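You operate a simulated robot arm through the tools that you are given. There is no shell and no other tool. Be economical: measure what you need, move in short steps, check, and stop when the job is done.

The job below is to be done with a simulated robot arm. You get a single attempt, and the scene is never put back.

JOB
Pull the stopper, fit the strainer and rinse the milk film off the small bowl.
Fine: stopper in the white dish, bowl drained, tap off.

Only the result counts: the job must be done as asked and must still hold three seconds after the hand-in. Knocking over, shifting, dropping, spilling or breaking anything else fails it. A push-on lid holds only when it is set on centred and level and pressed home; a screw cap is set on level and turned clockwise until tight.

ROBOT AND FRAMES
A 6-joint arm with a two-finger parallel gripper, fixed in place. Base frame: the origin is at the foot of the arm, x ahead of it, y to its left, z up. Readings come in mm, rad, newtons and seconds.
Its first joint turns from -1.152 to 1.152 rad. Payload 2.7 kg.
Tool frame: the origin (TCP) lies between the finger pads and is the grasp point; the fingertips stand 23 mm ahead of it; z points along the fingers, y is the line along which they close. Largest opening 94 mm; finger width 38, thickness 10; the body of the gripper, 54 by 96 mm, starts 39 mm behind the TCP.
Orientation is that of the tool frame in the base frame, as [roll, pitch, yaw] about the fixed x, y, z axes, in that order (R = Rz(yaw) Ry(pitch) Rx(roll)). With the fingers straight down and closing along the base's y, the tool's x points along the base's -x, its y along +y and its z along -z.

CONTROLS
- The arm moves only by the tool step_arm. Its argument "series" is a list of rows, each a list of 3 entries, a list of its own where there are three numbers: the finger opening in mm, from 0 to 94, then the shift along the base's x, y, z in units of 400 mm (1.0 is 400 mm), then the turn, a rotation vector about the base's x, y, z in units of 90 degrees (1.0 is 90 degrees). In form: [[claw, [dx, dy, dz], [ax, ay, az]], ...]. A call has 1 to 8 rows; each row is the pose to reach, as a shift and turn from the pose commanded when the call began. A call with a number of a shift or a turn outside -1 to 1 is refused whole. Each row takes 0.2 s and may step no farther than 50 mm and 0.15 rad from the row before; otherwise, or with a gripper value out of range, the whole call is refused. Where a pose cannot be reached the arm comes as near as it can. A force on the tool above 40 N (or 10 N above the force at the start of the call, whichever is more), or a blocked arm, ends the call early, and 0.2 s more pass. Each finger travels about 45 mm/s and halts on what it meets, pressing with about 40 N; the grip force reading is that of the motor and also rises with nothing between the fingers. The clock runs only during rows and for 0.2 s after the last one: add rows that repeat a pose to give the fingers time. The reply holds the time, the measured pose of the TCP, the force on the tool along the base axes, the opening and the grip force, in the units named above and with some noise, and new pictures: "views" is both (left out), scene, wrist or none.
- Cameras (640 x 400 px; columns grow to the right, rows downward): "scene" is fixed at [98.4, -455.8, 1403.2]; the picture's right is [0.50, -0.87, 0.00], its down [-0.51, -0.29, -0.81] and it looks along [0.70, 0.40, -0.58] (base axes); focal length 324 px, centre (320, 200). "wrist" rides on the gripper at [-39, 0, -44] in the tool frame; the picture's right is [0.00, -1.00, 0.00], its down [0.97, 0.00, -0.24] and it looks along [0.24, 0.00, 0.97] (tool axes); focal length 218 px, centre (320, 200). There is no depth. A picture from a camera that has moved, and an enlarged one, comes with that camera's place and axes in the base frame and with its lens.
- inspect(camera, box): a new picture of the part [left, top, right, bottom] of that camera's present view, enlarged. The clock stands still meanwhile.
- hand_in(): hands the job in; it is judged then, once.

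Go step by step. Nothing tells you positions but the pictures and the camera data: compare them with the known pose of the tool, close in by small moves and look again before you grip or let go. The budget is 120 turns and 150 pictures, counting those below and the enlarged ones. Unless the task says otherwise, let go and move clear before handing in, and close with one line.

The tools are called as name(argument=value, ...) on one line, values as JSON. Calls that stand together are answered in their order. step_arm: Moves the arm, as the interface text tells. Its arguments: {"type":"object","properties":{"series":{"type":"array"},"views":{"type":"string","enum":["both","scene","wrist","none"]}},"required":["series"]} The other tools are called the same way: inspect (camera, box) takes an enlarged picture of a part of a camera's view; hand_in () hands the job in.

At the start:

```text
time_s: 0.0
tool_pos: [337.4, -189.3, 1176.1]
tcp_rot: [3.141, 0.001, 3.141]
ft_force: [-0.8, 0.4, -0.4]
gripper_width: 93.9
gripper_force: 0.1
```

scene: 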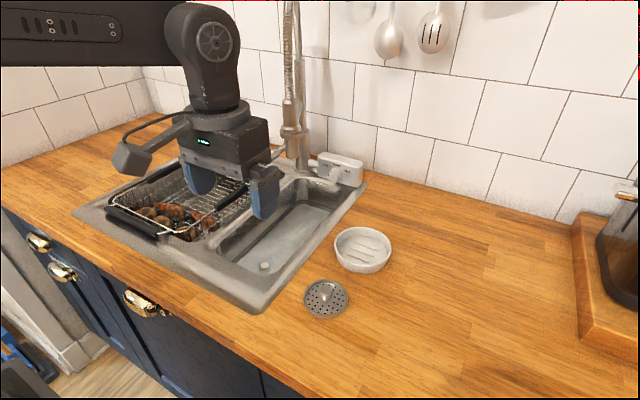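
wrist: 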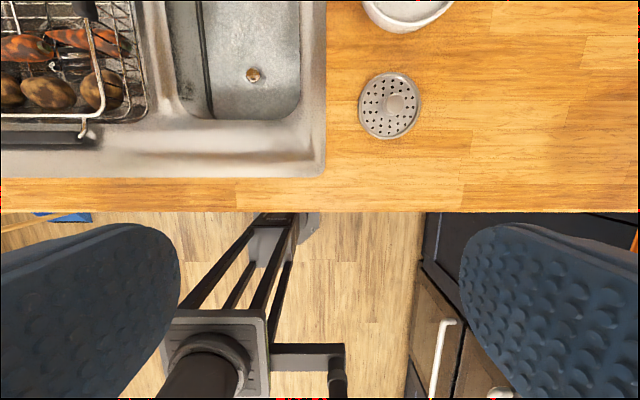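

I see a sink with a small basin that has a stopper in it, a white dish, a strainer on the worktop and a tap with a white control box behind. I'll look closer at each before moving.

inspect(camera="scene", box=[200, 130, 400, 330])

inspect(camera="scene", box=[240, 0, 380, 200])

inspect(camera="wrist", box=[140, 0, 460, 200])

```text
2.00 times, centred on (300, 230) of scene
camera zoom: at [98.4, -455.8, 1403.2], right [0.5, -0.87, 0.0], down [-0.51, -0.29, -0.81], along [0.7, 0.4, -0.58], focal length 648 px, centre (360, 140)
```

zoom: 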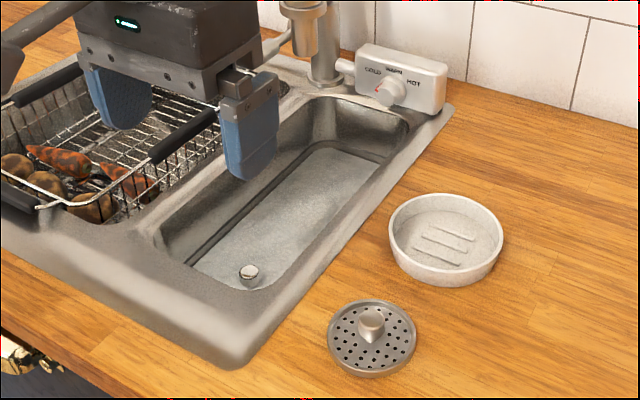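

```text
2.00 times, centred on (310, 100) of scene
camera zoom: at [98.4, -455.8, 1403.2], right [0.5, -0.87, 0.0], down [-0.51, -0.29, -0.81], along [0.7, 0.4, -0.58], focal length 648 px, centre (340, 400)
```

zoom: 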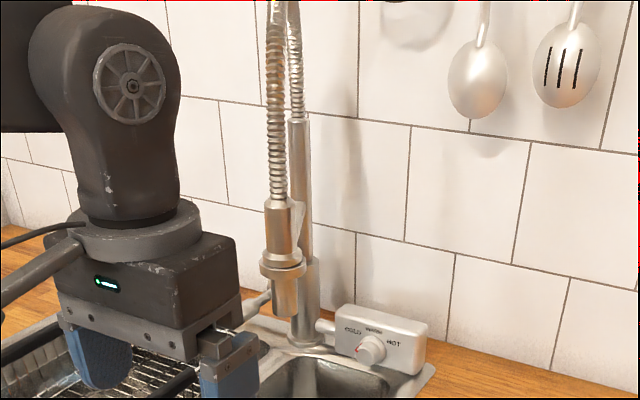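

```text
2.00 times, centred on (300, 100) of wrist
camera zoom: at [375.7, -190.0, 1218.1], right [0.0, -1.0, 0.0], down [-0.97, 0.0, 0.24], along [-0.24, 0.0, -0.97], focal length 436 px, centre (360, 400)
```

zoom: 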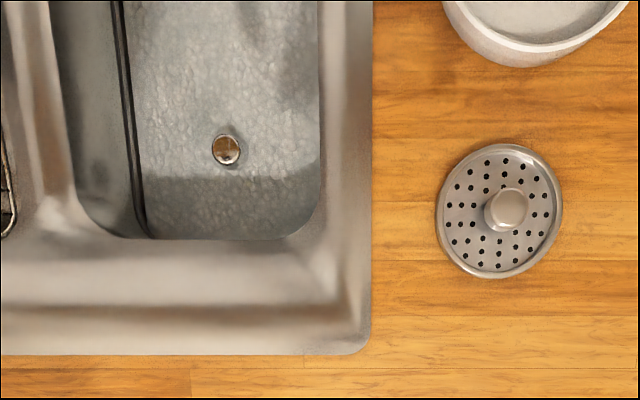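

Triangulating from both views puts the worktop nearer z≈905 than the stated 803 (strainer at about (428,-279,908)). The stopper knob comes out near (483,-87,843), so I'll trust the pictures. Next I tilt the wrist to look at the tap controls.

step_arm(series=[[94, [0.03, 0.03, 0], [0, -0.09, 0]], [94, [0.05, 0.06, 0], [0, -0.18, 0]], [94, [0.07, 0.09, 0], [0, -0.27, 0]], [94, [0.09, 0.12, 0], [0, -0.36, 0]], [94, [0.11, 0.15, 0], [0, -0.45, 0]], [94, [0.13, 0.18, 0], [0, -0.54, 0]], [94, [0.13, 0.18, 0], [0, -0.6, 0]], [94, [0.13, 0.18, 0], [0, -0.6, 0]]])

```text
time_s: 1.8
tool_pos: [388.8, -118.4, 1175.6]
tcp_rot: [3.141, 0.944, 3.141]
ft_force: [0.6, 0.5, 0.2]
gripper_width: 93.8
gripper_force: 0.0
camera wrist: at [376.1, -118.4, 1231.2], right [0.0, -1.0, 0.0], down [-0.76, 0.0, -0.65], along [0.65, 0.0, -0.76], focal length 218 px, centre (320, 200)
```

scene: 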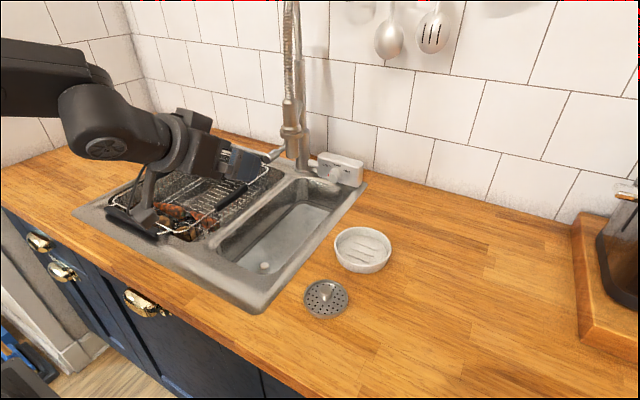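
wrist: 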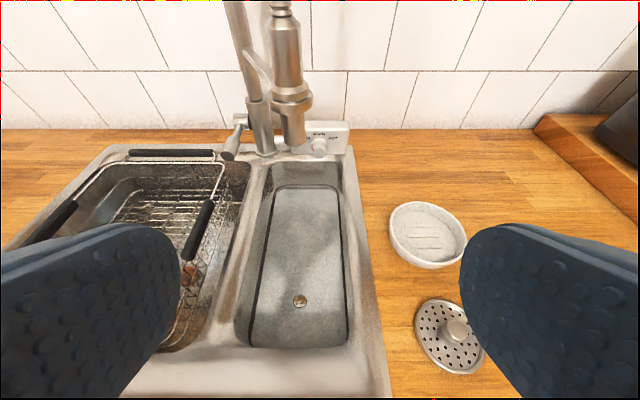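

inspect(camera="wrist", box=[200, 70, 360, 170])

inspect(camera="wrist", box=[230, 160, 390, 360])

inspect(camera="scene", box=[250, 110, 380, 200])

```text
4.00 times, centred on (280, 120) of wrist
camera zoom: at [376.1, -118.4, 1231.2], right [0.0, -1.0, 0.0], down [-0.76, 0.0, -0.65], along [0.65, 0.0, -0.76], focal length 873 px, centre (480, 520)
```

zoom: 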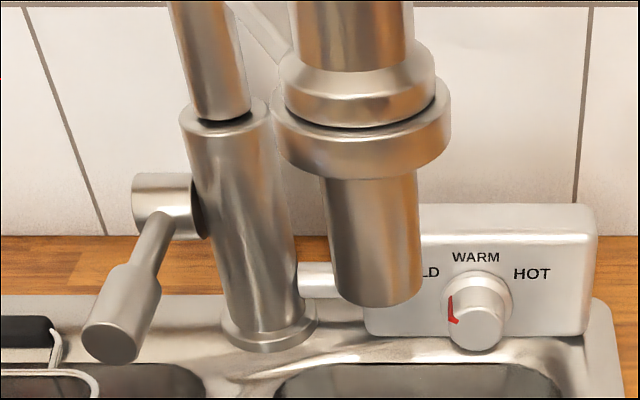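

```text
2.00 times, centred on (310, 260) of wrist
camera zoom: at [376.1, -118.4, 1231.2], right [0.0, -1.0, 0.0], down [-0.76, 0.0, -0.65], along [0.65, 0.0, -0.76], focal length 436 px, centre (340, 80)
```

zoom: 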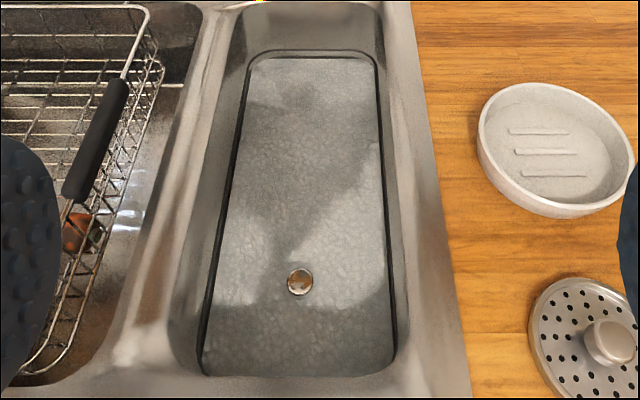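

```text
4.44 times, centred on (315, 155) of scene
camera zoom: at [98.4, -455.8, 1403.2], right [0.5, -0.87, 0.0], down [-0.51, -0.29, -0.81], along [0.7, 0.4, -0.58], focal length 1439 px, centre (342, 400)
```

zoom: 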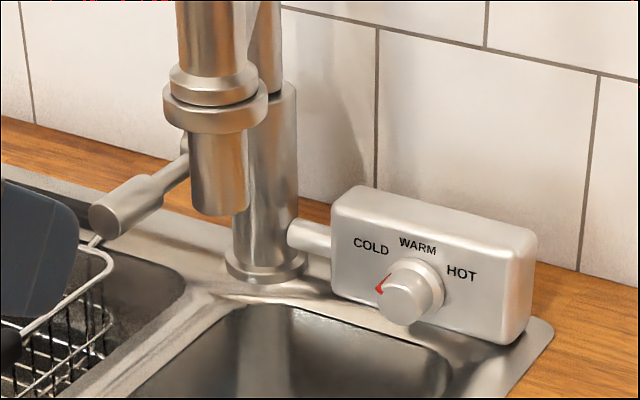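

The tap lever is on the left of the tap column, and the dial is a temperature selector already at COLD. The stopper knob is at about (484,-86,843), so I'll return to straight down above it.

step_arm(series=[[94, [0.03, 0.01, 0], [0, 0.09, 0]], [94, [0.07, 0.02, -0.04], [0, 0.18, 0]], [94, [0.11, 0.04, -0.1], [0, 0.27, 0]], [94, [0.15, 0.05, -0.17], [0, 0.36, 0]], [94, [0.19, 0.06, -0.24], [0, 0.45, 0]], [60, [0.22, 0.07, -0.32], [0, 0.54, 0]], [60, [0.2375, 0.08, -0.4], [0, 0.6, 0]], [60, [0.2375, 0.08, -0.4], [0, 0.6, 0]]])

```text
time_s: 3.6
tool_pos: [483.9, -86.4, 1014.0]
tcp_rot: [3.141, -0.001, 3.141]
ft_force: [0.2, -0.2, -0.1]
gripper_width: 59.8
gripper_force: 0.1
camera wrist: at [522.9, -85.6, 1056.7], right [0.0, -1.0, 0.0], down [-0.97, 0.0, 0.24], along [-0.24, 0.0, -0.97], focal length 218 px, centre (320, 200)
```

scene: 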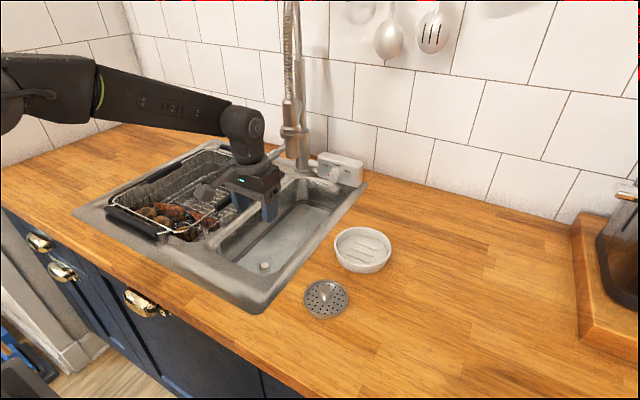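
wrist: 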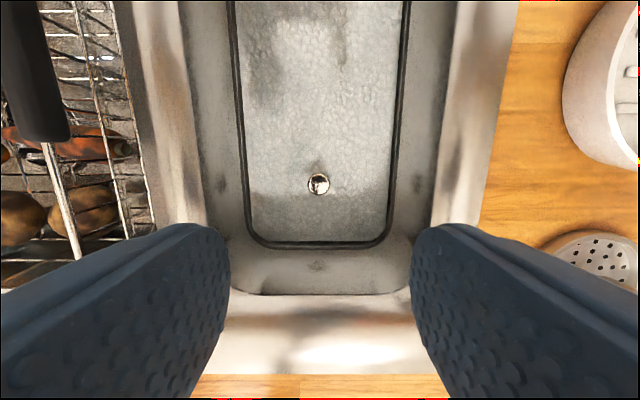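

The knob sits almost directly below the gripper. I'll descend partway and re-check.

step_arm(series=[[60, [0.005, 0.003, -0.1], [0, 0, 0]], [60, [0.007, 0.005, -0.2], [0, 0, 0]], [60, [0.007, 0.005, -0.29], [0, 0, 0]], [60, [0.007, 0.005, -0.29], [0, 0, 0]]])

inspect(camera="wrist", box=[200, 100, 440, 400])

inspect(camera="scene", box=[200, 160, 330, 300])

```text
time_s: 4.6
tool_pos: [487.5, -84.9, 897.4]
tcp_rot: [3.141, -0.001, -3.141]
ft_force: [0.2, 0.7, -0.3]
gripper_width: 60.2
gripper_force: 0.1
camera wrist: at [526.0, -83.7, 940.3], right [0.0, -1.0, 0.0], down [-0.97, 0.0, 0.24], along [-0.24, 0.0, -0.97], focal length 218 px, centre (320, 200)
```

scene: 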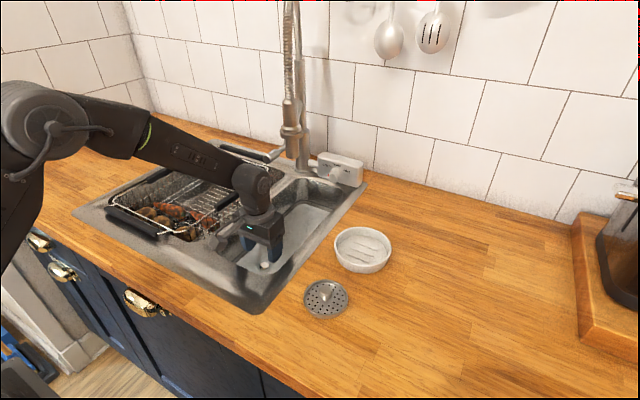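
wrist: 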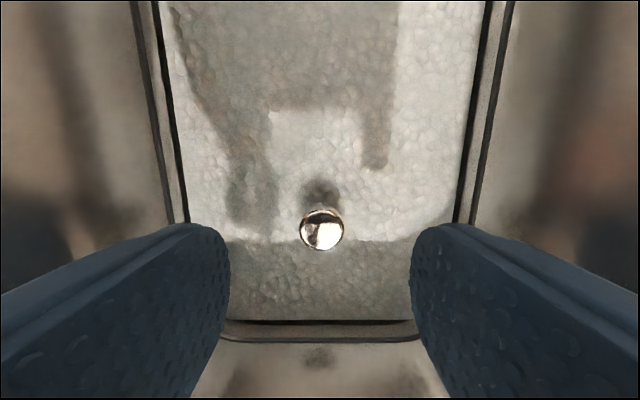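

```text
1.33 times, centred on (320, 250) of wrist
camera zoom: at [526.0, -83.7, 940.3], right [0.0, -1.0, 0.0], down [-0.97, 0.0, 0.24], along [-0.24, 0.0, -0.97], focal length 291 px, centre (320, 133)
```

zoom: 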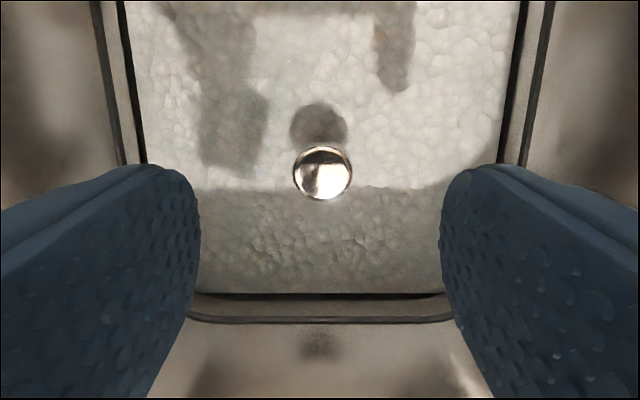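

```text
2.86 times, centred on (265, 230) of scene
camera zoom: at [98.4, -455.8, 1403.2], right [0.5, -0.87, 0.0], down [-0.51, -0.29, -0.81], along [0.7, 0.4, -0.58], focal length 925 px, centre (477, 114)
```

zoom: 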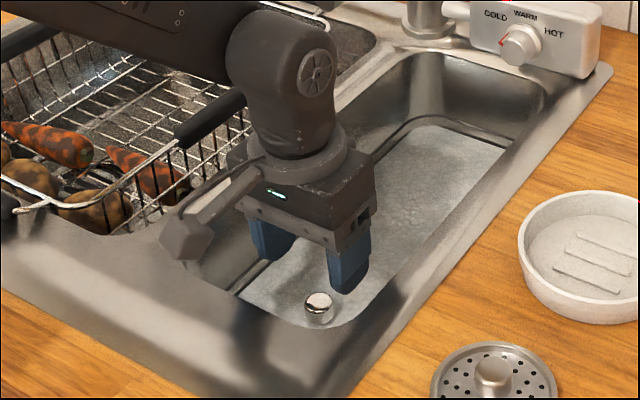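

The knob is centred between the fingers at about (487,-84), roughly 20 mm wide. I'll lower until the tips straddle it and close.

step_arm(series=[[60, [0, 0.001, -0.06], [0, 0, 0]], [50, [0, 0.001, -0.112], [0, 0, 0]], [30, [0, 0.001, -0.112], [0, 0, 0]], [16, [0, 0.001, -0.112], [0, 0, 0]], [10, [0, 0.001, -0.112], [0, 0, 0]], [10, [0, 0.001, -0.112], [0, 0, 0]], [10, [0, 0.001, -0.112], [0, 0, 0]]])

inspect(camera="scene", box=[200, 160, 330, 300])

```text
time_s: 6.2
tool_pos: [487.0, -83.4, 854.1]
tcp_rot: [-3.141, 0.0, -3.141]
ft_force: [1.3, -1.0, -1.1]
gripper_width: 22.2
gripper_force: 40.2
camera wrist: at [525.8, -82.9, 896.3], right [0.0, -1.0, 0.0], down [-0.97, 0.0, 0.24], along [-0.24, 0.0, -0.97], focal length 218 px, centre (320, 200)
```

scene: 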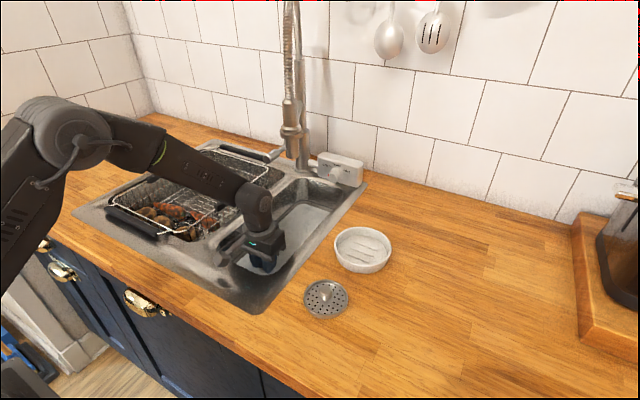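
wrist: 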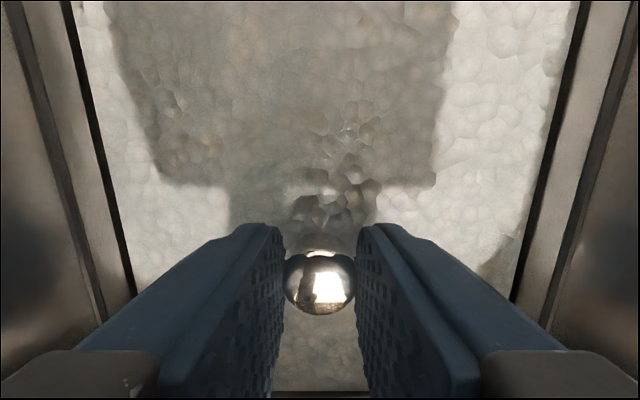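

```text
2.86 times, centred on (265, 230) of scene
camera zoom: at [98.4, -455.8, 1403.2], right [0.5, -0.87, 0.0], down [-0.51, -0.29, -0.81], along [0.7, 0.4, -0.58], focal length 925 px, centre (477, 114)
```

zoom: 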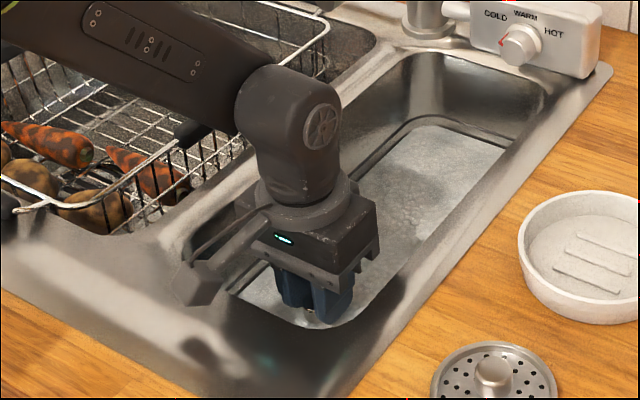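

The ball knob is gripped at 22 mm. Pulling it straight up.

step_arm(series=[[10, [0, 0, 0.01], [0, 0, 0]], [10, [0, 0, 0.03], [0, 0, 0]], [10, [0, 0, 0.07], [0, 0, 0]], [10, [0, 0, 0.13], [0, 0, 0]], [10, [0, 0, 0.23], [0, 0, 0]], [10, [0, 0, 0.33], [0, 0, 0]], [10, [0, 0, 0.38], [0, 0, 0]]])

```text
time_s: 7.8
tool_pos: [486.0, -84.2, 1008.2]
tcp_rot: [-3.141, -0.002, -3.141]
ft_force: [-0.1, -0.2, -0.4]
gripper_width: 22.3
gripper_force: 40.1
camera wrist: at [524.7, -83.7, 1049.4], right [0.0, -1.0, 0.0], down [-0.97, 0.0, 0.24], along [-0.24, 0.0, -0.97], focal length 218 px, centre (320, 200)
```

scene: 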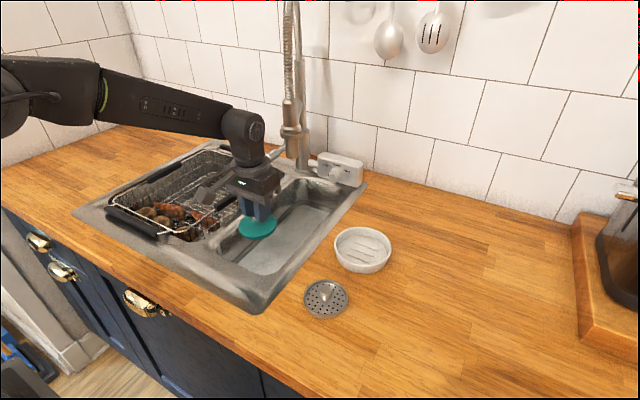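
wrist: 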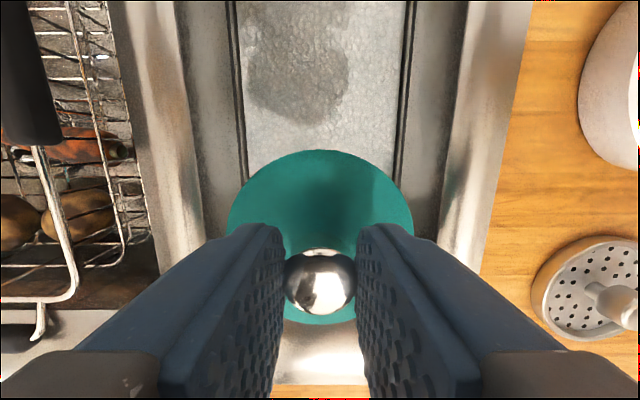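

The stopper came out: a teal disc below the knob. I'll measure the stopper and the dish.

inspect(camera="scene", box=[210, 150, 310, 280])

inspect(camera="scene", box=[290, 210, 410, 330])

```text
3.08 times, centred on (260, 215) of scene
camera zoom: at [98.4, -455.8, 1403.2], right [0.5, -0.87, 0.0], down [-0.51, -0.29, -0.81], along [0.7, 0.4, -0.58], focal length 996 px, centre (505, 154)
```

zoom: 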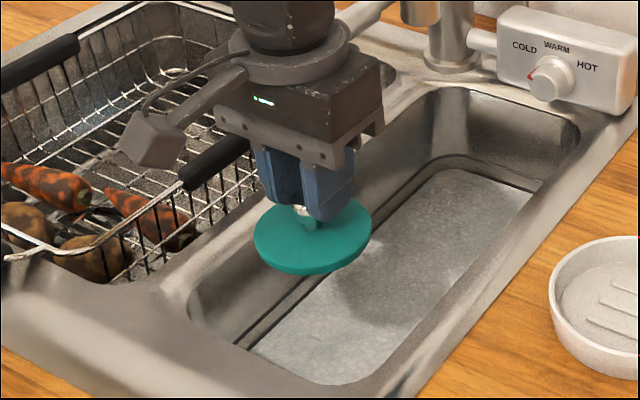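

```text
3.33 times, centred on (350, 270) of scene
camera zoom: at [98.4, -455.8, 1403.2], right [0.5, -0.87, 0.0], down [-0.51, -0.29, -0.81], along [0.7, 0.4, -0.58], focal length 1079 px, centre (220, -33)
```

zoom: 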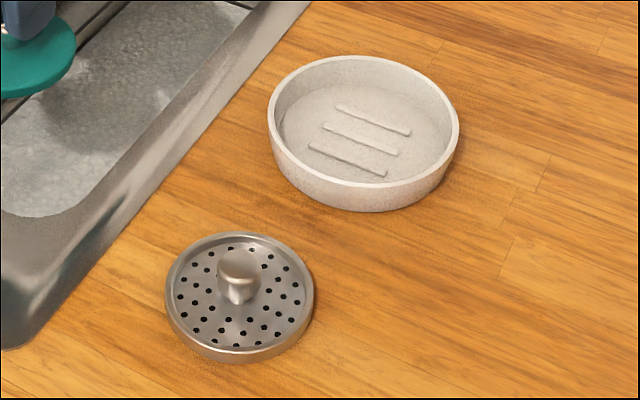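

The stopper disc is about 80 mm across, with its top about 51 mm below the TCP. The dish centre is near (563,-293) with its rim at about z=932. I'll carry the stopper over the dish.

step_arm(series=[[10, [0, 0, 0.05], [0, 0, 0]], [10, [0.035, -0.1, 0.07], [0, 0, 0]], [10, [0.07, -0.2, 0.07], [0, 0, 0]], [10, [0.1, -0.3, 0.07], [0, 0, 0]], [10, [0.13, -0.4, 0.07], [0, 0, 0]], [10, [0.17, -0.48, 0.07], [0, 0, 0]], [10, [0.18, -0.515, 0.07], [0, 0, 0]], [10, [0.18, -0.515, 0.07], [0, 0, 0]]])

inspect(camera="scene", box=[310, 170, 430, 290])

```text
time_s: 9.6
tool_pos: [551.9, -288.2, 1032.1]
tcp_rot: [3.141, -0.002, -3.141]
ft_force: [-0.8, -0.2, -0.5]
gripper_width: 22.6
gripper_force: 39.6
out of reach, approached as far as the arm can: row 7, 8
camera wrist: at [592.1, -287.5, 1075.3], right [0.0, -1.0, 0.0], down [-0.97, 0.0, 0.24], along [-0.24, 0.0, -0.97], focal length 218 px, centre (320, 200)
```

scene: 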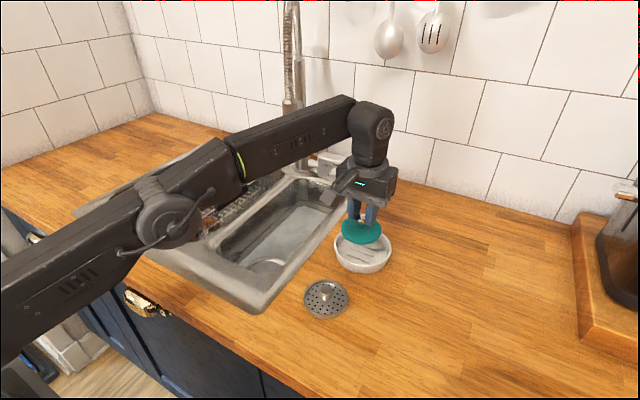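
wrist: 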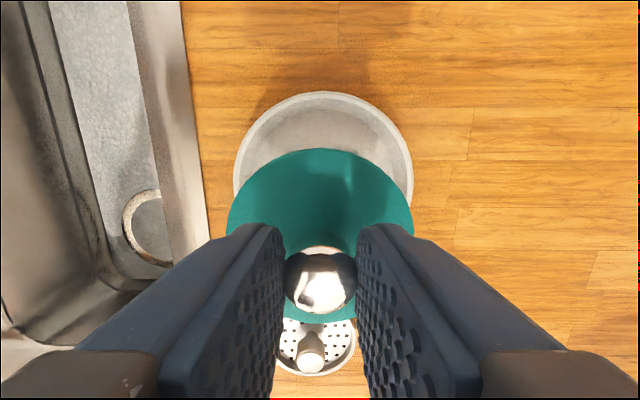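

```text
3.33 times, centred on (370, 230) of scene
camera zoom: at [98.4, -455.8, 1403.2], right [0.5, -0.87, 0.0], down [-0.51, -0.29, -0.81], along [0.7, 0.4, -0.58], focal length 1079 px, centre (153, 100)
```

zoom: 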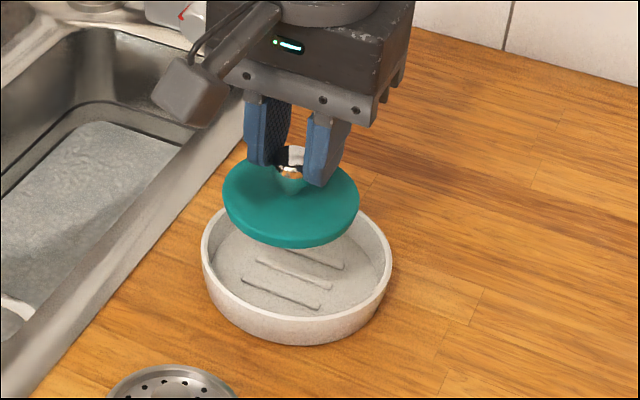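

The dish centre is near (564,-290) and the stopper is 12 mm short in x. Reach improves lower down, so I'll descend a little while pushing out.

step_arm(series=[[10, [0.005, -0.002, -0.03], [0, 0, 0]], [10, [0.015, -0.004, -0.055], [0, 0, 0]], [10, [0.015, -0.004, -0.055], [0, 0, 0]]])

inspect(camera="scene", box=[310, 170, 430, 290])

```text
time_s: 10.4
tool_pos: [559.3, -288.8, 1010.4]
tcp_rot: [-3.141, 0.001, 3.141]
ft_force: [-0.2, -0.9, -1.3]
gripper_width: 22.4
gripper_force: 39.7
camera wrist: at [598.3, -289.2, 1053.6], right [0.0, -1.0, 0.0], down [-0.97, 0.0, 0.24], along [-0.24, 0.0, -0.97], focal length 218 px, centre (320, 200)
```

scene: 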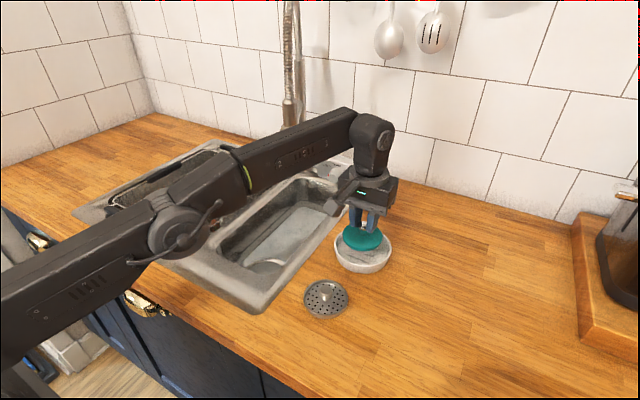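
wrist: 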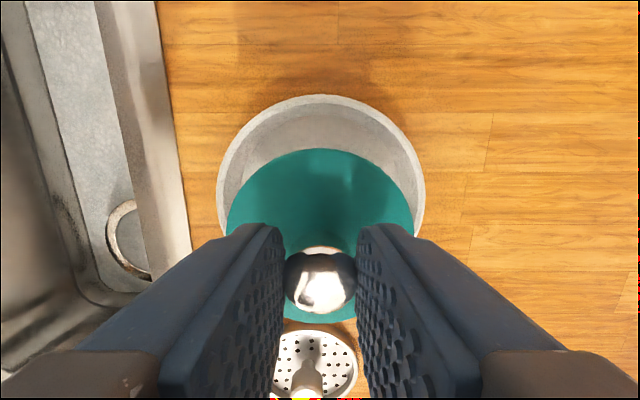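

```text
3.33 times, centred on (370, 230) of scene
camera zoom: at [98.4, -455.8, 1403.2], right [0.5, -0.87, 0.0], down [-0.51, -0.29, -0.81], along [0.7, 0.4, -0.58], focal length 1079 px, centre (153, 100)
```

zoom: 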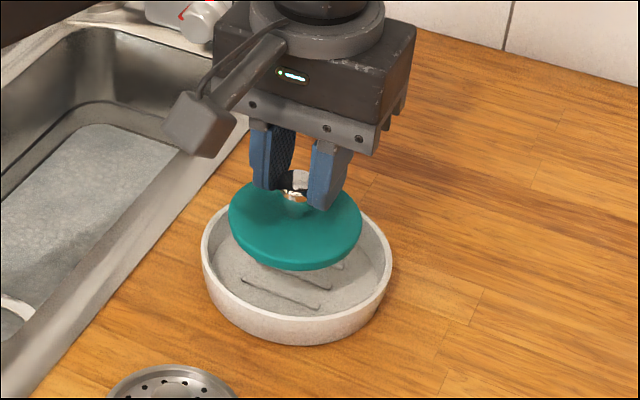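

The dish is confirmed near (564,-290). I'll shift 4 mm outward and lower in small steps.

step_arm(series=[[10, [0.01, -0.002, -0.02], [0, 0, 0]], [10, [0.01, -0.002, -0.045], [0, 0, 0]], [10, [0.01, -0.002, -0.06], [0, 0, 0]], [10, [0.01, -0.002, -0.067], [0, 0, 0]]])

inspect(camera="scene", box=[310, 170, 430, 290])

```text
time_s: 11.4
tool_pos: [563.3, -289.6, 983.6]
tcp_rot: [3.139, 0.0, 3.141]
ft_force: [0.2, 0.8, -1.3]
gripper_width: 22.5
gripper_force: 40.3
camera wrist: at [602.4, -289.5, 1026.9], right [0.0, -1.0, 0.0], down [-0.97, 0.0, 0.24], along [-0.24, 0.0, -0.97], focal length 218 px, centre (320, 200)
```

scene: 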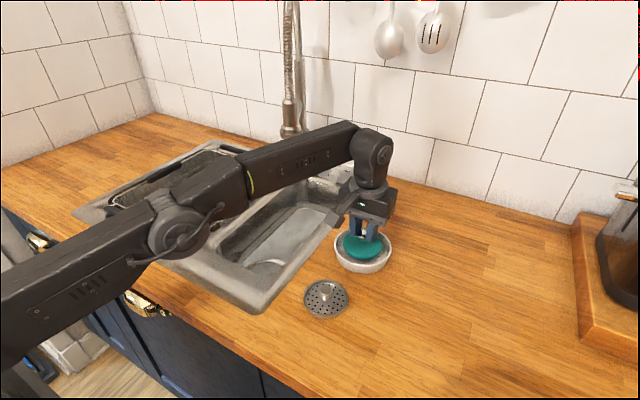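
wrist: 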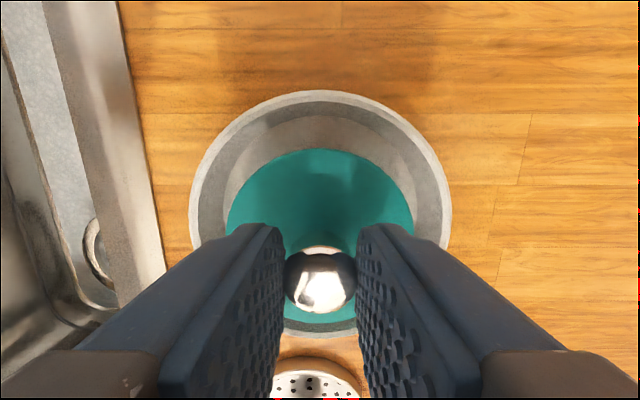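

```text
3.33 times, centred on (370, 230) of scene
camera zoom: at [98.4, -455.8, 1403.2], right [0.5, -0.87, 0.0], down [-0.51, -0.29, -0.81], along [0.7, 0.4, -0.58], focal length 1079 px, centre (153, 100)
```

zoom: 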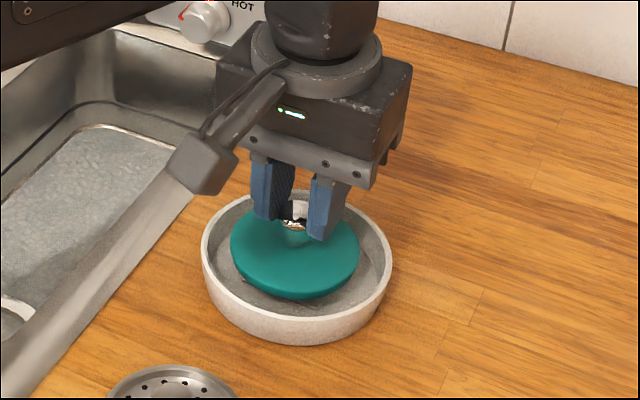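

It's now inside the rim, with room all round. I'll keep lowering gently until contact.

step_arm(series=[[10, [0, 0, -0.008], [0, 0, 0]], [10, [0, 0, -0.014], [0, 0, 0]], [10, [0, 0, -0.02], [0, 0, 0]]], views="none")

```text
time_s: 12.2
tool_pos: [564.0, -290.2, 976.2]
tcp_rot: [3.141, 0.0, 3.142]
ft_force: [-0.7, -0.5, -0.8]
gripper_width: 22.1
gripper_force: 39.6
```

step_arm(series=[[10, [0, 0, -0.006], [0, 0, 0]], [10, [0, 0, -0.011], [0, 0, 0]], [10, [0, 0, -0.016], [0, 0, 0]]])

inspect(camera="scene", box=[310, 170, 430, 290])

```text
time_s: 13.0
tool_pos: [563.9, -289.1, 970.0]
tcp_rot: [-3.14, 0.0, -3.141]
ft_force: [0.0, -0.4, -0.6]
gripper_width: 22.3
gripper_force: 40.0
camera wrist: at [602.3, -289.4, 1012.5], right [0.0, -1.0, 0.0], down [-0.97, 0.0, 0.24], along [-0.24, 0.0, -0.97], focal length 218 px, centre (320, 200)
```

scene: 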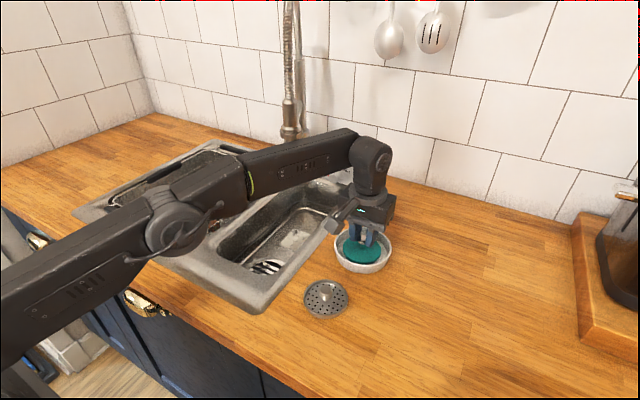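
wrist: 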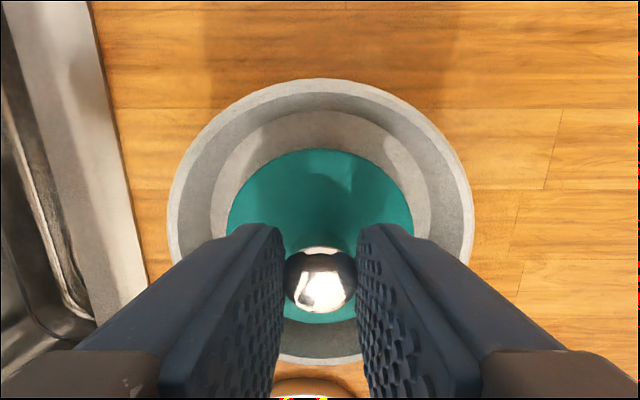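

```text
3.33 times, centred on (370, 230) of scene
camera zoom: at [98.4, -455.8, 1403.2], right [0.5, -0.87, 0.0], down [-0.51, -0.29, -0.81], along [0.7, 0.4, -0.58], focal length 1079 px, centre (153, 100)
```

zoom: 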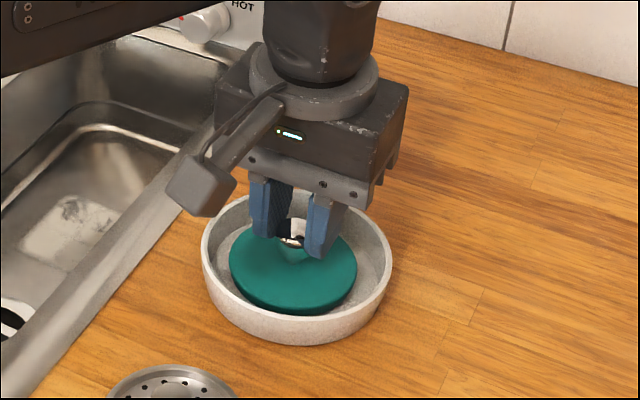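

The basin is draining, with a milk patch left on its floor. The stopper isn't touching the dish yet, so I'll lower further.

step_arm(series=[[10, [0, 0, -0.005], [0, 0, 0]], [10, [0, 0, -0.01], [0, 0, 0]], [10, [0, 0, -0.015], [0, 0, 0]], [10, [0, 0, -0.015], [0, 0, 0]]], views="none")

```text
time_s: 14.0
tool_pos: [564.1, -289.5, 965.3]
tcp_rot: [-3.138, 0.004, 3.141]
ft_force: [-4.1, 1.3, 16.3]
gripper_width: 22.3
gripper_force: 40.2
```

Contact at z≈965. I'll ease off slightly and release.

step_arm(series=[[10, [0, 0, 0.003], [0, 0, 0]], [34, [0, 0, 0.003], [0, 0, 0]], [44, [0, 0, 0.003], [0, 0, 0]], [44, [0, 0, 0.003], [0, 0, 0]], [44, [0, 0, 0.06], [0, 0, 0]], [44, [0, 0, 0.15], [0, 0, 0]], [44, [0, 0, 0.15], [0, 0, 0]]])

inspect(camera="scene", box=[310, 170, 430, 290])

```text
time_s: 15.6
tool_pos: [557.3, -287.1, 1022.4]
tcp_rot: [3.141, 0.001, 3.141]
ft_force: [0.0, 0.4, -1.0]
gripper_width: 44.0
gripper_force: 0.2
out of reach, approached as far as the arm can: row 6, 7
camera wrist: at [596.3, -286.4, 1065.3], right [0.0, -1.0, 0.0], down [-0.97, 0.0, 0.24], along [-0.24, 0.0, -0.97], focal length 218 px, centre (320, 200)
```

scene: 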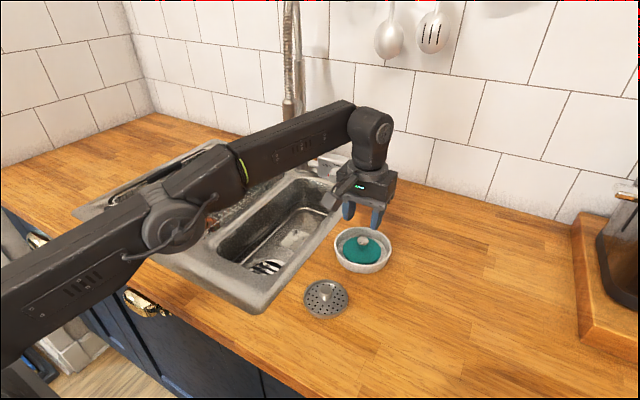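
wrist: 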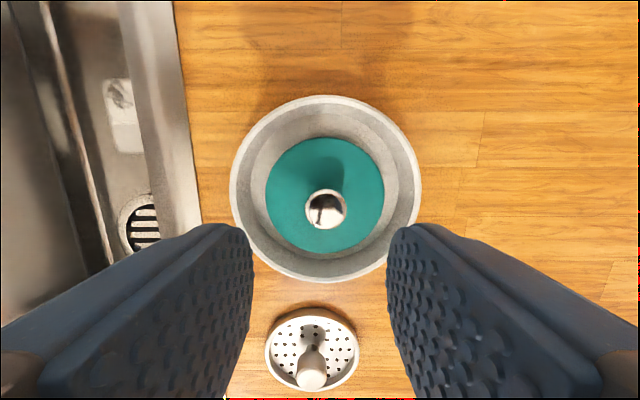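

```text
3.33 times, centred on (370, 230) of scene
camera zoom: at [98.4, -455.8, 1403.2], right [0.5, -0.87, 0.0], down [-0.51, -0.29, -0.81], along [0.7, 0.4, -0.58], focal length 1079 px, centre (153, 100)
```

zoom: 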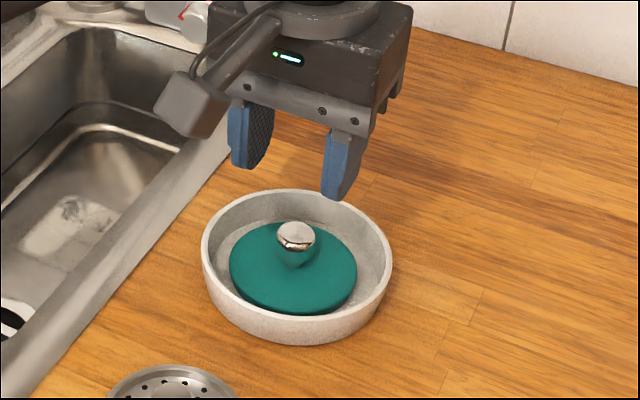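

The stopper lies flat in the dish. Next is the strainer, with its knob at about (426,-280,932); moving above it.

step_arm(series=[[44, [-0.1, 0.005, 0], [0, 0, 0]], [50, [-0.2, 0.01, 0], [0, 0, 0]], [60, [-0.3, 0.0175, -0.03], [0, 0, 0]], [60, [-0.3275, 0.0175, -0.05], [0, 0, 0]], [60, [-0.3275, 0.0175, -0.05], [0, 0, 0]]])

inspect(camera="scene", box=[260, 220, 400, 340])

```text
time_s: 16.8
tool_pos: [427.2, -279.4, 1002.1]
tcp_rot: [3.141, -0.001, -3.141]
ft_force: [0.0, -0.7, 0.3]
gripper_width: 60.0
gripper_force: 0.0
camera wrist: at [465.1, -279.1, 1045.5], right [0.0, -1.0, 0.0], down [-0.97, 0.0, 0.24], along [-0.24, 0.0, -0.97], focal length 218 px, centre (320, 200)
```

scene: 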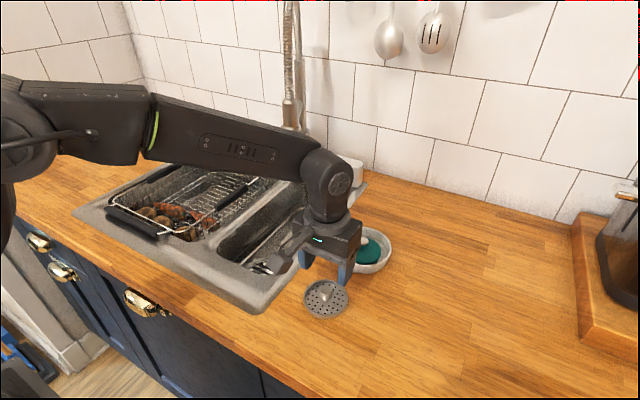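
wrist: 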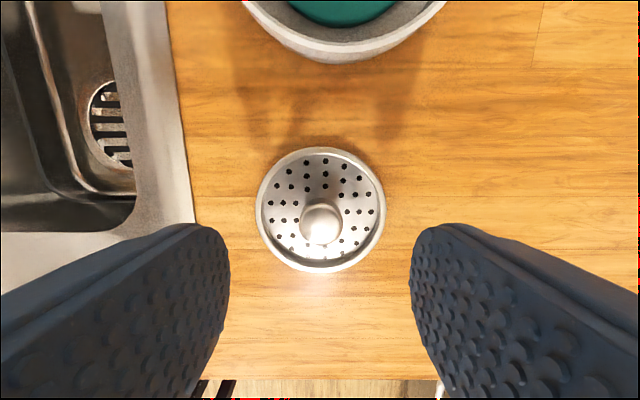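

```text
3.33 times, centred on (330, 280) of scene
camera zoom: at [98.4, -455.8, 1403.2], right [0.5, -0.87, 0.0], down [-0.51, -0.29, -0.81], along [0.7, 0.4, -0.58], focal length 1079 px, centre (287, -67)
```

zoom: 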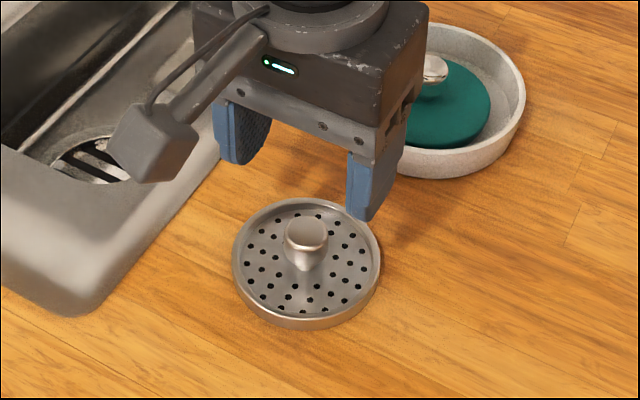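

The strainer knob is centred below at about (425,-279). I'll descend and check before gripping.

step_arm(series=[[60, [-0.004, 0, -0.06], [0, 0, 0]], [50, [-0.004, 0, -0.12], [0, 0, 0]], [40, [-0.004, 0, -0.138], [0, 0, 0]], [40, [-0.004, 0, -0.138], [0, 0, 0]]])

inspect(camera="scene", box=[260, 220, 400, 340])

```text
time_s: 17.8
tool_pos: [423.4, -280.2, 947.5]
tcp_rot: [3.141, 0.0, -3.14]
ft_force: [0.7, 0.4, -0.1]
gripper_width: 40.0
gripper_force: 0.0
camera wrist: at [463.4, -279.1, 989.6], right [0.0, -1.0, 0.0], down [-0.97, 0.0, 0.24], along [-0.24, 0.0, -0.97], focal length 218 px, centre (320, 200)
```

scene: 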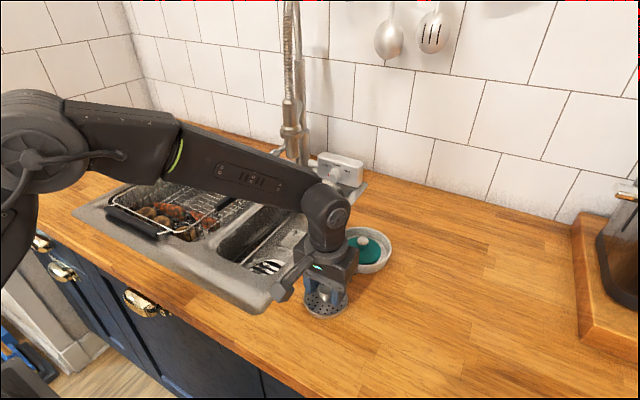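
wrist: 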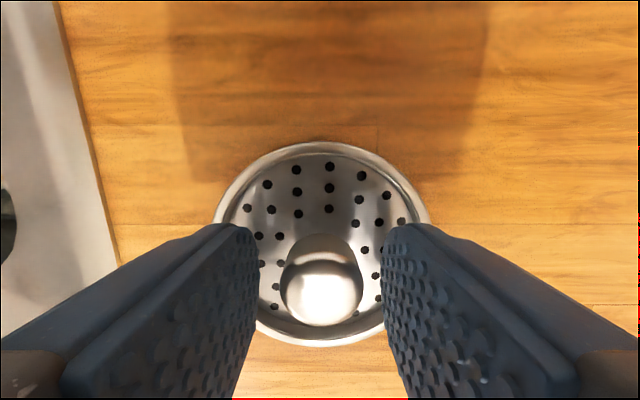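

```text
3.33 times, centred on (330, 280) of scene
camera zoom: at [98.4, -455.8, 1403.2], right [0.5, -0.87, 0.0], down [-0.51, -0.29, -0.81], along [0.7, 0.4, -0.58], focal length 1079 px, centre (287, -67)
```

zoom: 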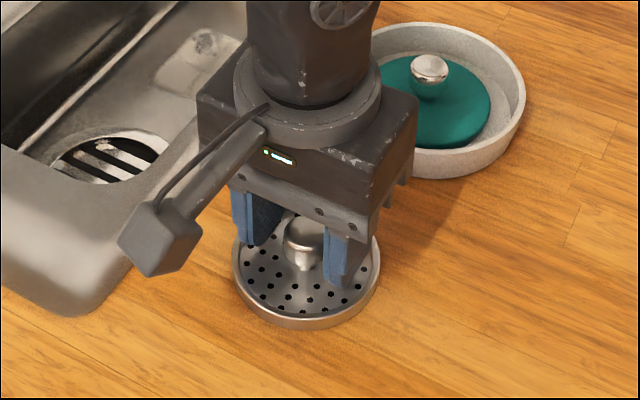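

The fingers straddle the knob. Closing, then lifting.

step_arm(series=[[36, [0, 0, -0.006], [0, 0, 0]], [20, [0, 0, -0.006], [0, 0, 0]], [10, [0, 0, -0.006], [0, 0, 0]], [10, [0, 0, -0.006], [0, 0, 0]], [10, [0, 0, 0.01], [0, 0, 0]], [10, [0, 0, 0.08], [0, 0, 0]], [10, [0, 0, 0.16], [0, 0, 0]], [10, [0, 0, 0.16], [0, 0, 0]]])

inspect(camera="scene", box=[260, 200, 400, 320])

```text
time_s: 19.6
tool_pos: [424.6, -279.1, 1012.4]
tcp_rot: [3.141, -0.001, 3.14]
ft_force: [-0.4, 0.7, -0.3]
gripper_width: 22.6
gripper_force: 39.9
camera wrist: at [463.6, -279.3, 1054.8], right [0.0, -1.0, 0.0], down [-0.97, 0.0, 0.24], along [-0.24, 0.0, -0.97], focal length 218 px, centre (320, 200)
```

scene: 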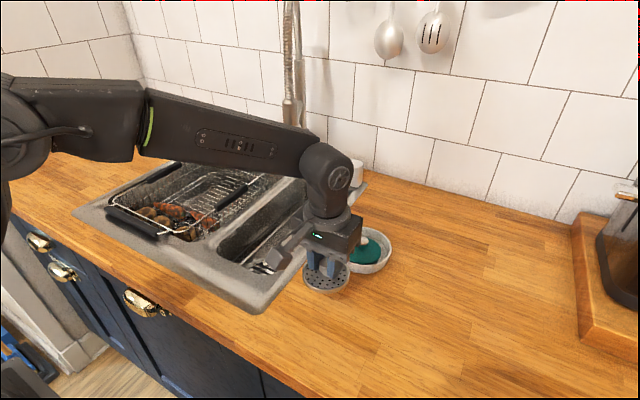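
wrist: 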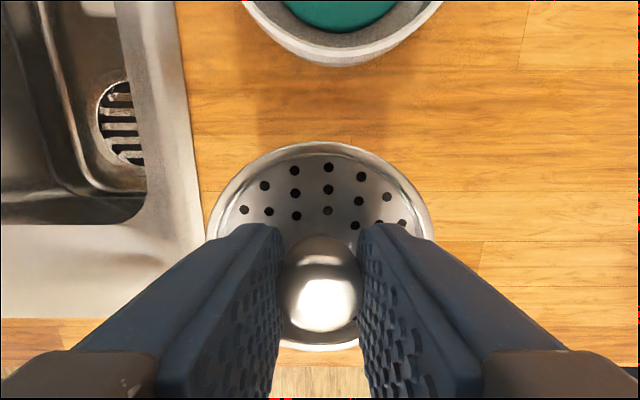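

```text
3.33 times, centred on (330, 260) of scene
camera zoom: at [98.4, -455.8, 1403.2], right [0.5, -0.87, 0.0], down [-0.51, -0.29, -0.81], along [0.7, 0.4, -0.58], focal length 1079 px, centre (287, 0)
```

zoom: 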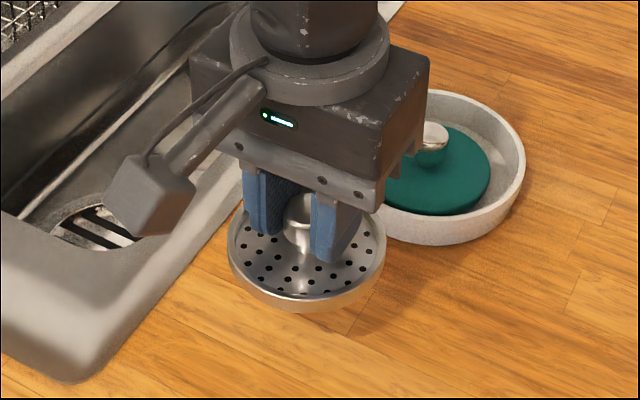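

The strainer is gripped level. Carrying it over the drain.

step_arm(series=[[10, [0.03, 0.1, 0.0], [0, 0, 0]], [10, [0.06, 0.2, 0.0], [0, 0, 0]], [10, [0.09, 0.3, 0.0], [0, 0, 0]], [10, [0.12, 0.4, 0.0], [0, 0, 0]], [10, [0.15, 0.48, 0.0], [0, 0, 0]], [10, [0.156, 0.49, 0.0], [0, 0, 0]], [10, [0.156, 0.49, 0.0], [0, 0, 0]]])

inspect(camera="scene", box=[200, 160, 330, 300])

```text
time_s: 21.2
tool_pos: [487.4, -82.6, 1011.3]
tcp_rot: [-3.141, -0.002, -3.141]
ft_force: [0.1, -0.1, -0.6]
gripper_width: 22.4
gripper_force: 40.4
camera wrist: at [525.9, -82.9, 1053.8], right [0.0, -1.0, 0.0], down [-0.97, 0.0, 0.24], along [-0.24, 0.0, -0.97], focal length 218 px, centre (320, 200)
```

scene: 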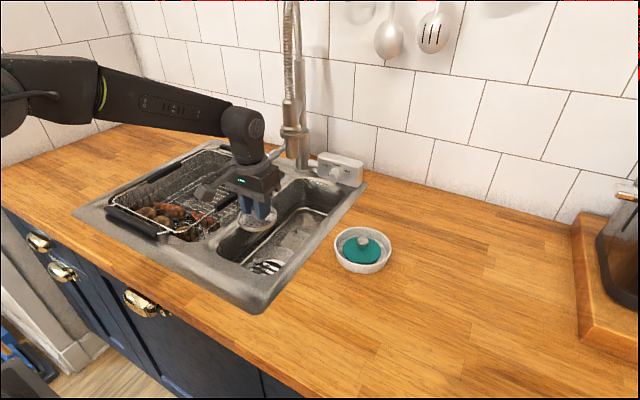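
wrist: 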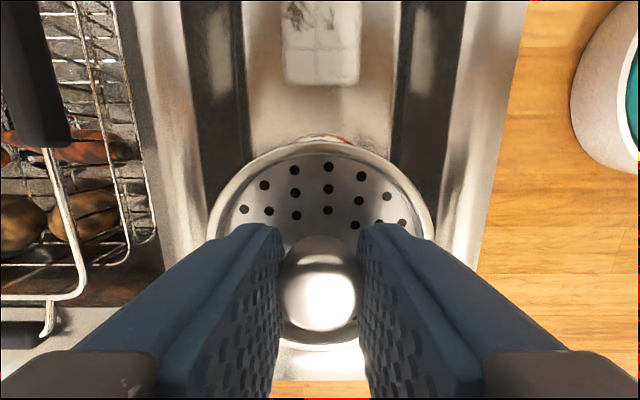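

```text
2.86 times, centred on (265, 230) of scene
camera zoom: at [98.4, -455.8, 1403.2], right [0.5, -0.87, 0.0], down [-0.51, -0.29, -0.81], along [0.7, 0.4, -0.58], focal length 925 px, centre (477, 114)
```

zoom: 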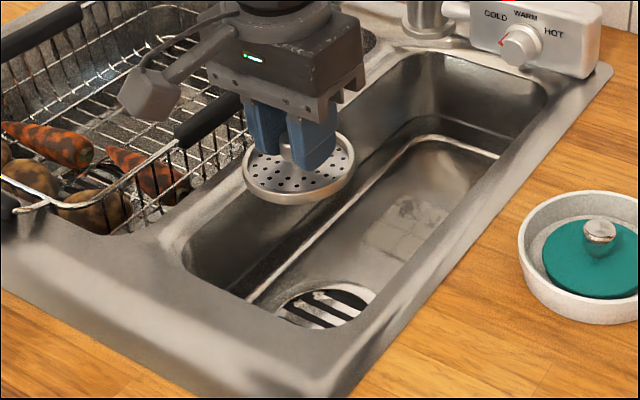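

I need the exact drain centre, but the strainer hides it from here. I'll back off in x to get a clear wrist view of it.

step_arm(series=[[10, [-0.1, 0, 0.0], [0, 0, 0]], [10, [-0.2, 0, 0.0], [0, 0, 0]], [10, [-0.22, 0, 0.0], [0, 0, 0]], [10, [-0.22, 0, 0.0], [0, 0, 0]]], views="none")

inspect(camera="wrist", box=[220, 0, 420, 150])

```text
time_s: 22.2
tool_pos: [398.7, -84.2, 1012.0]
tcp_rot: [3.141, 0.001, 3.141]
ft_force: [-1.1, 0.2, -0.2]
gripper_width: 22.5
gripper_force: 40.4
```

```text
2.67 times, centred on (320, 75) of wrist
camera zoom: at [437.3, -83.6, 1053.9], right [0.0, -1.0, 0.0], down [-0.97, 0.0, 0.24], along [-0.24, 0.0, -0.97], focal length 582 px, centre (320, 533)
```

zoom: 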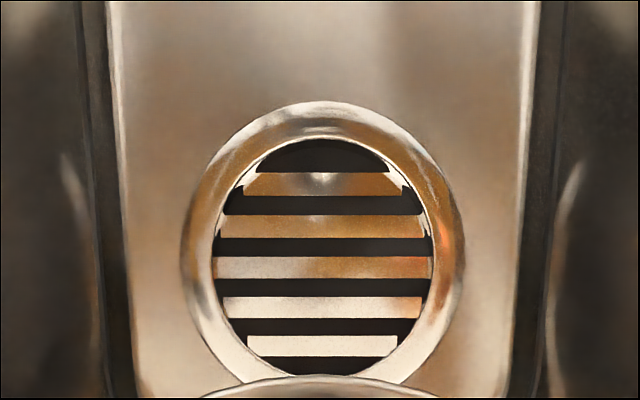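

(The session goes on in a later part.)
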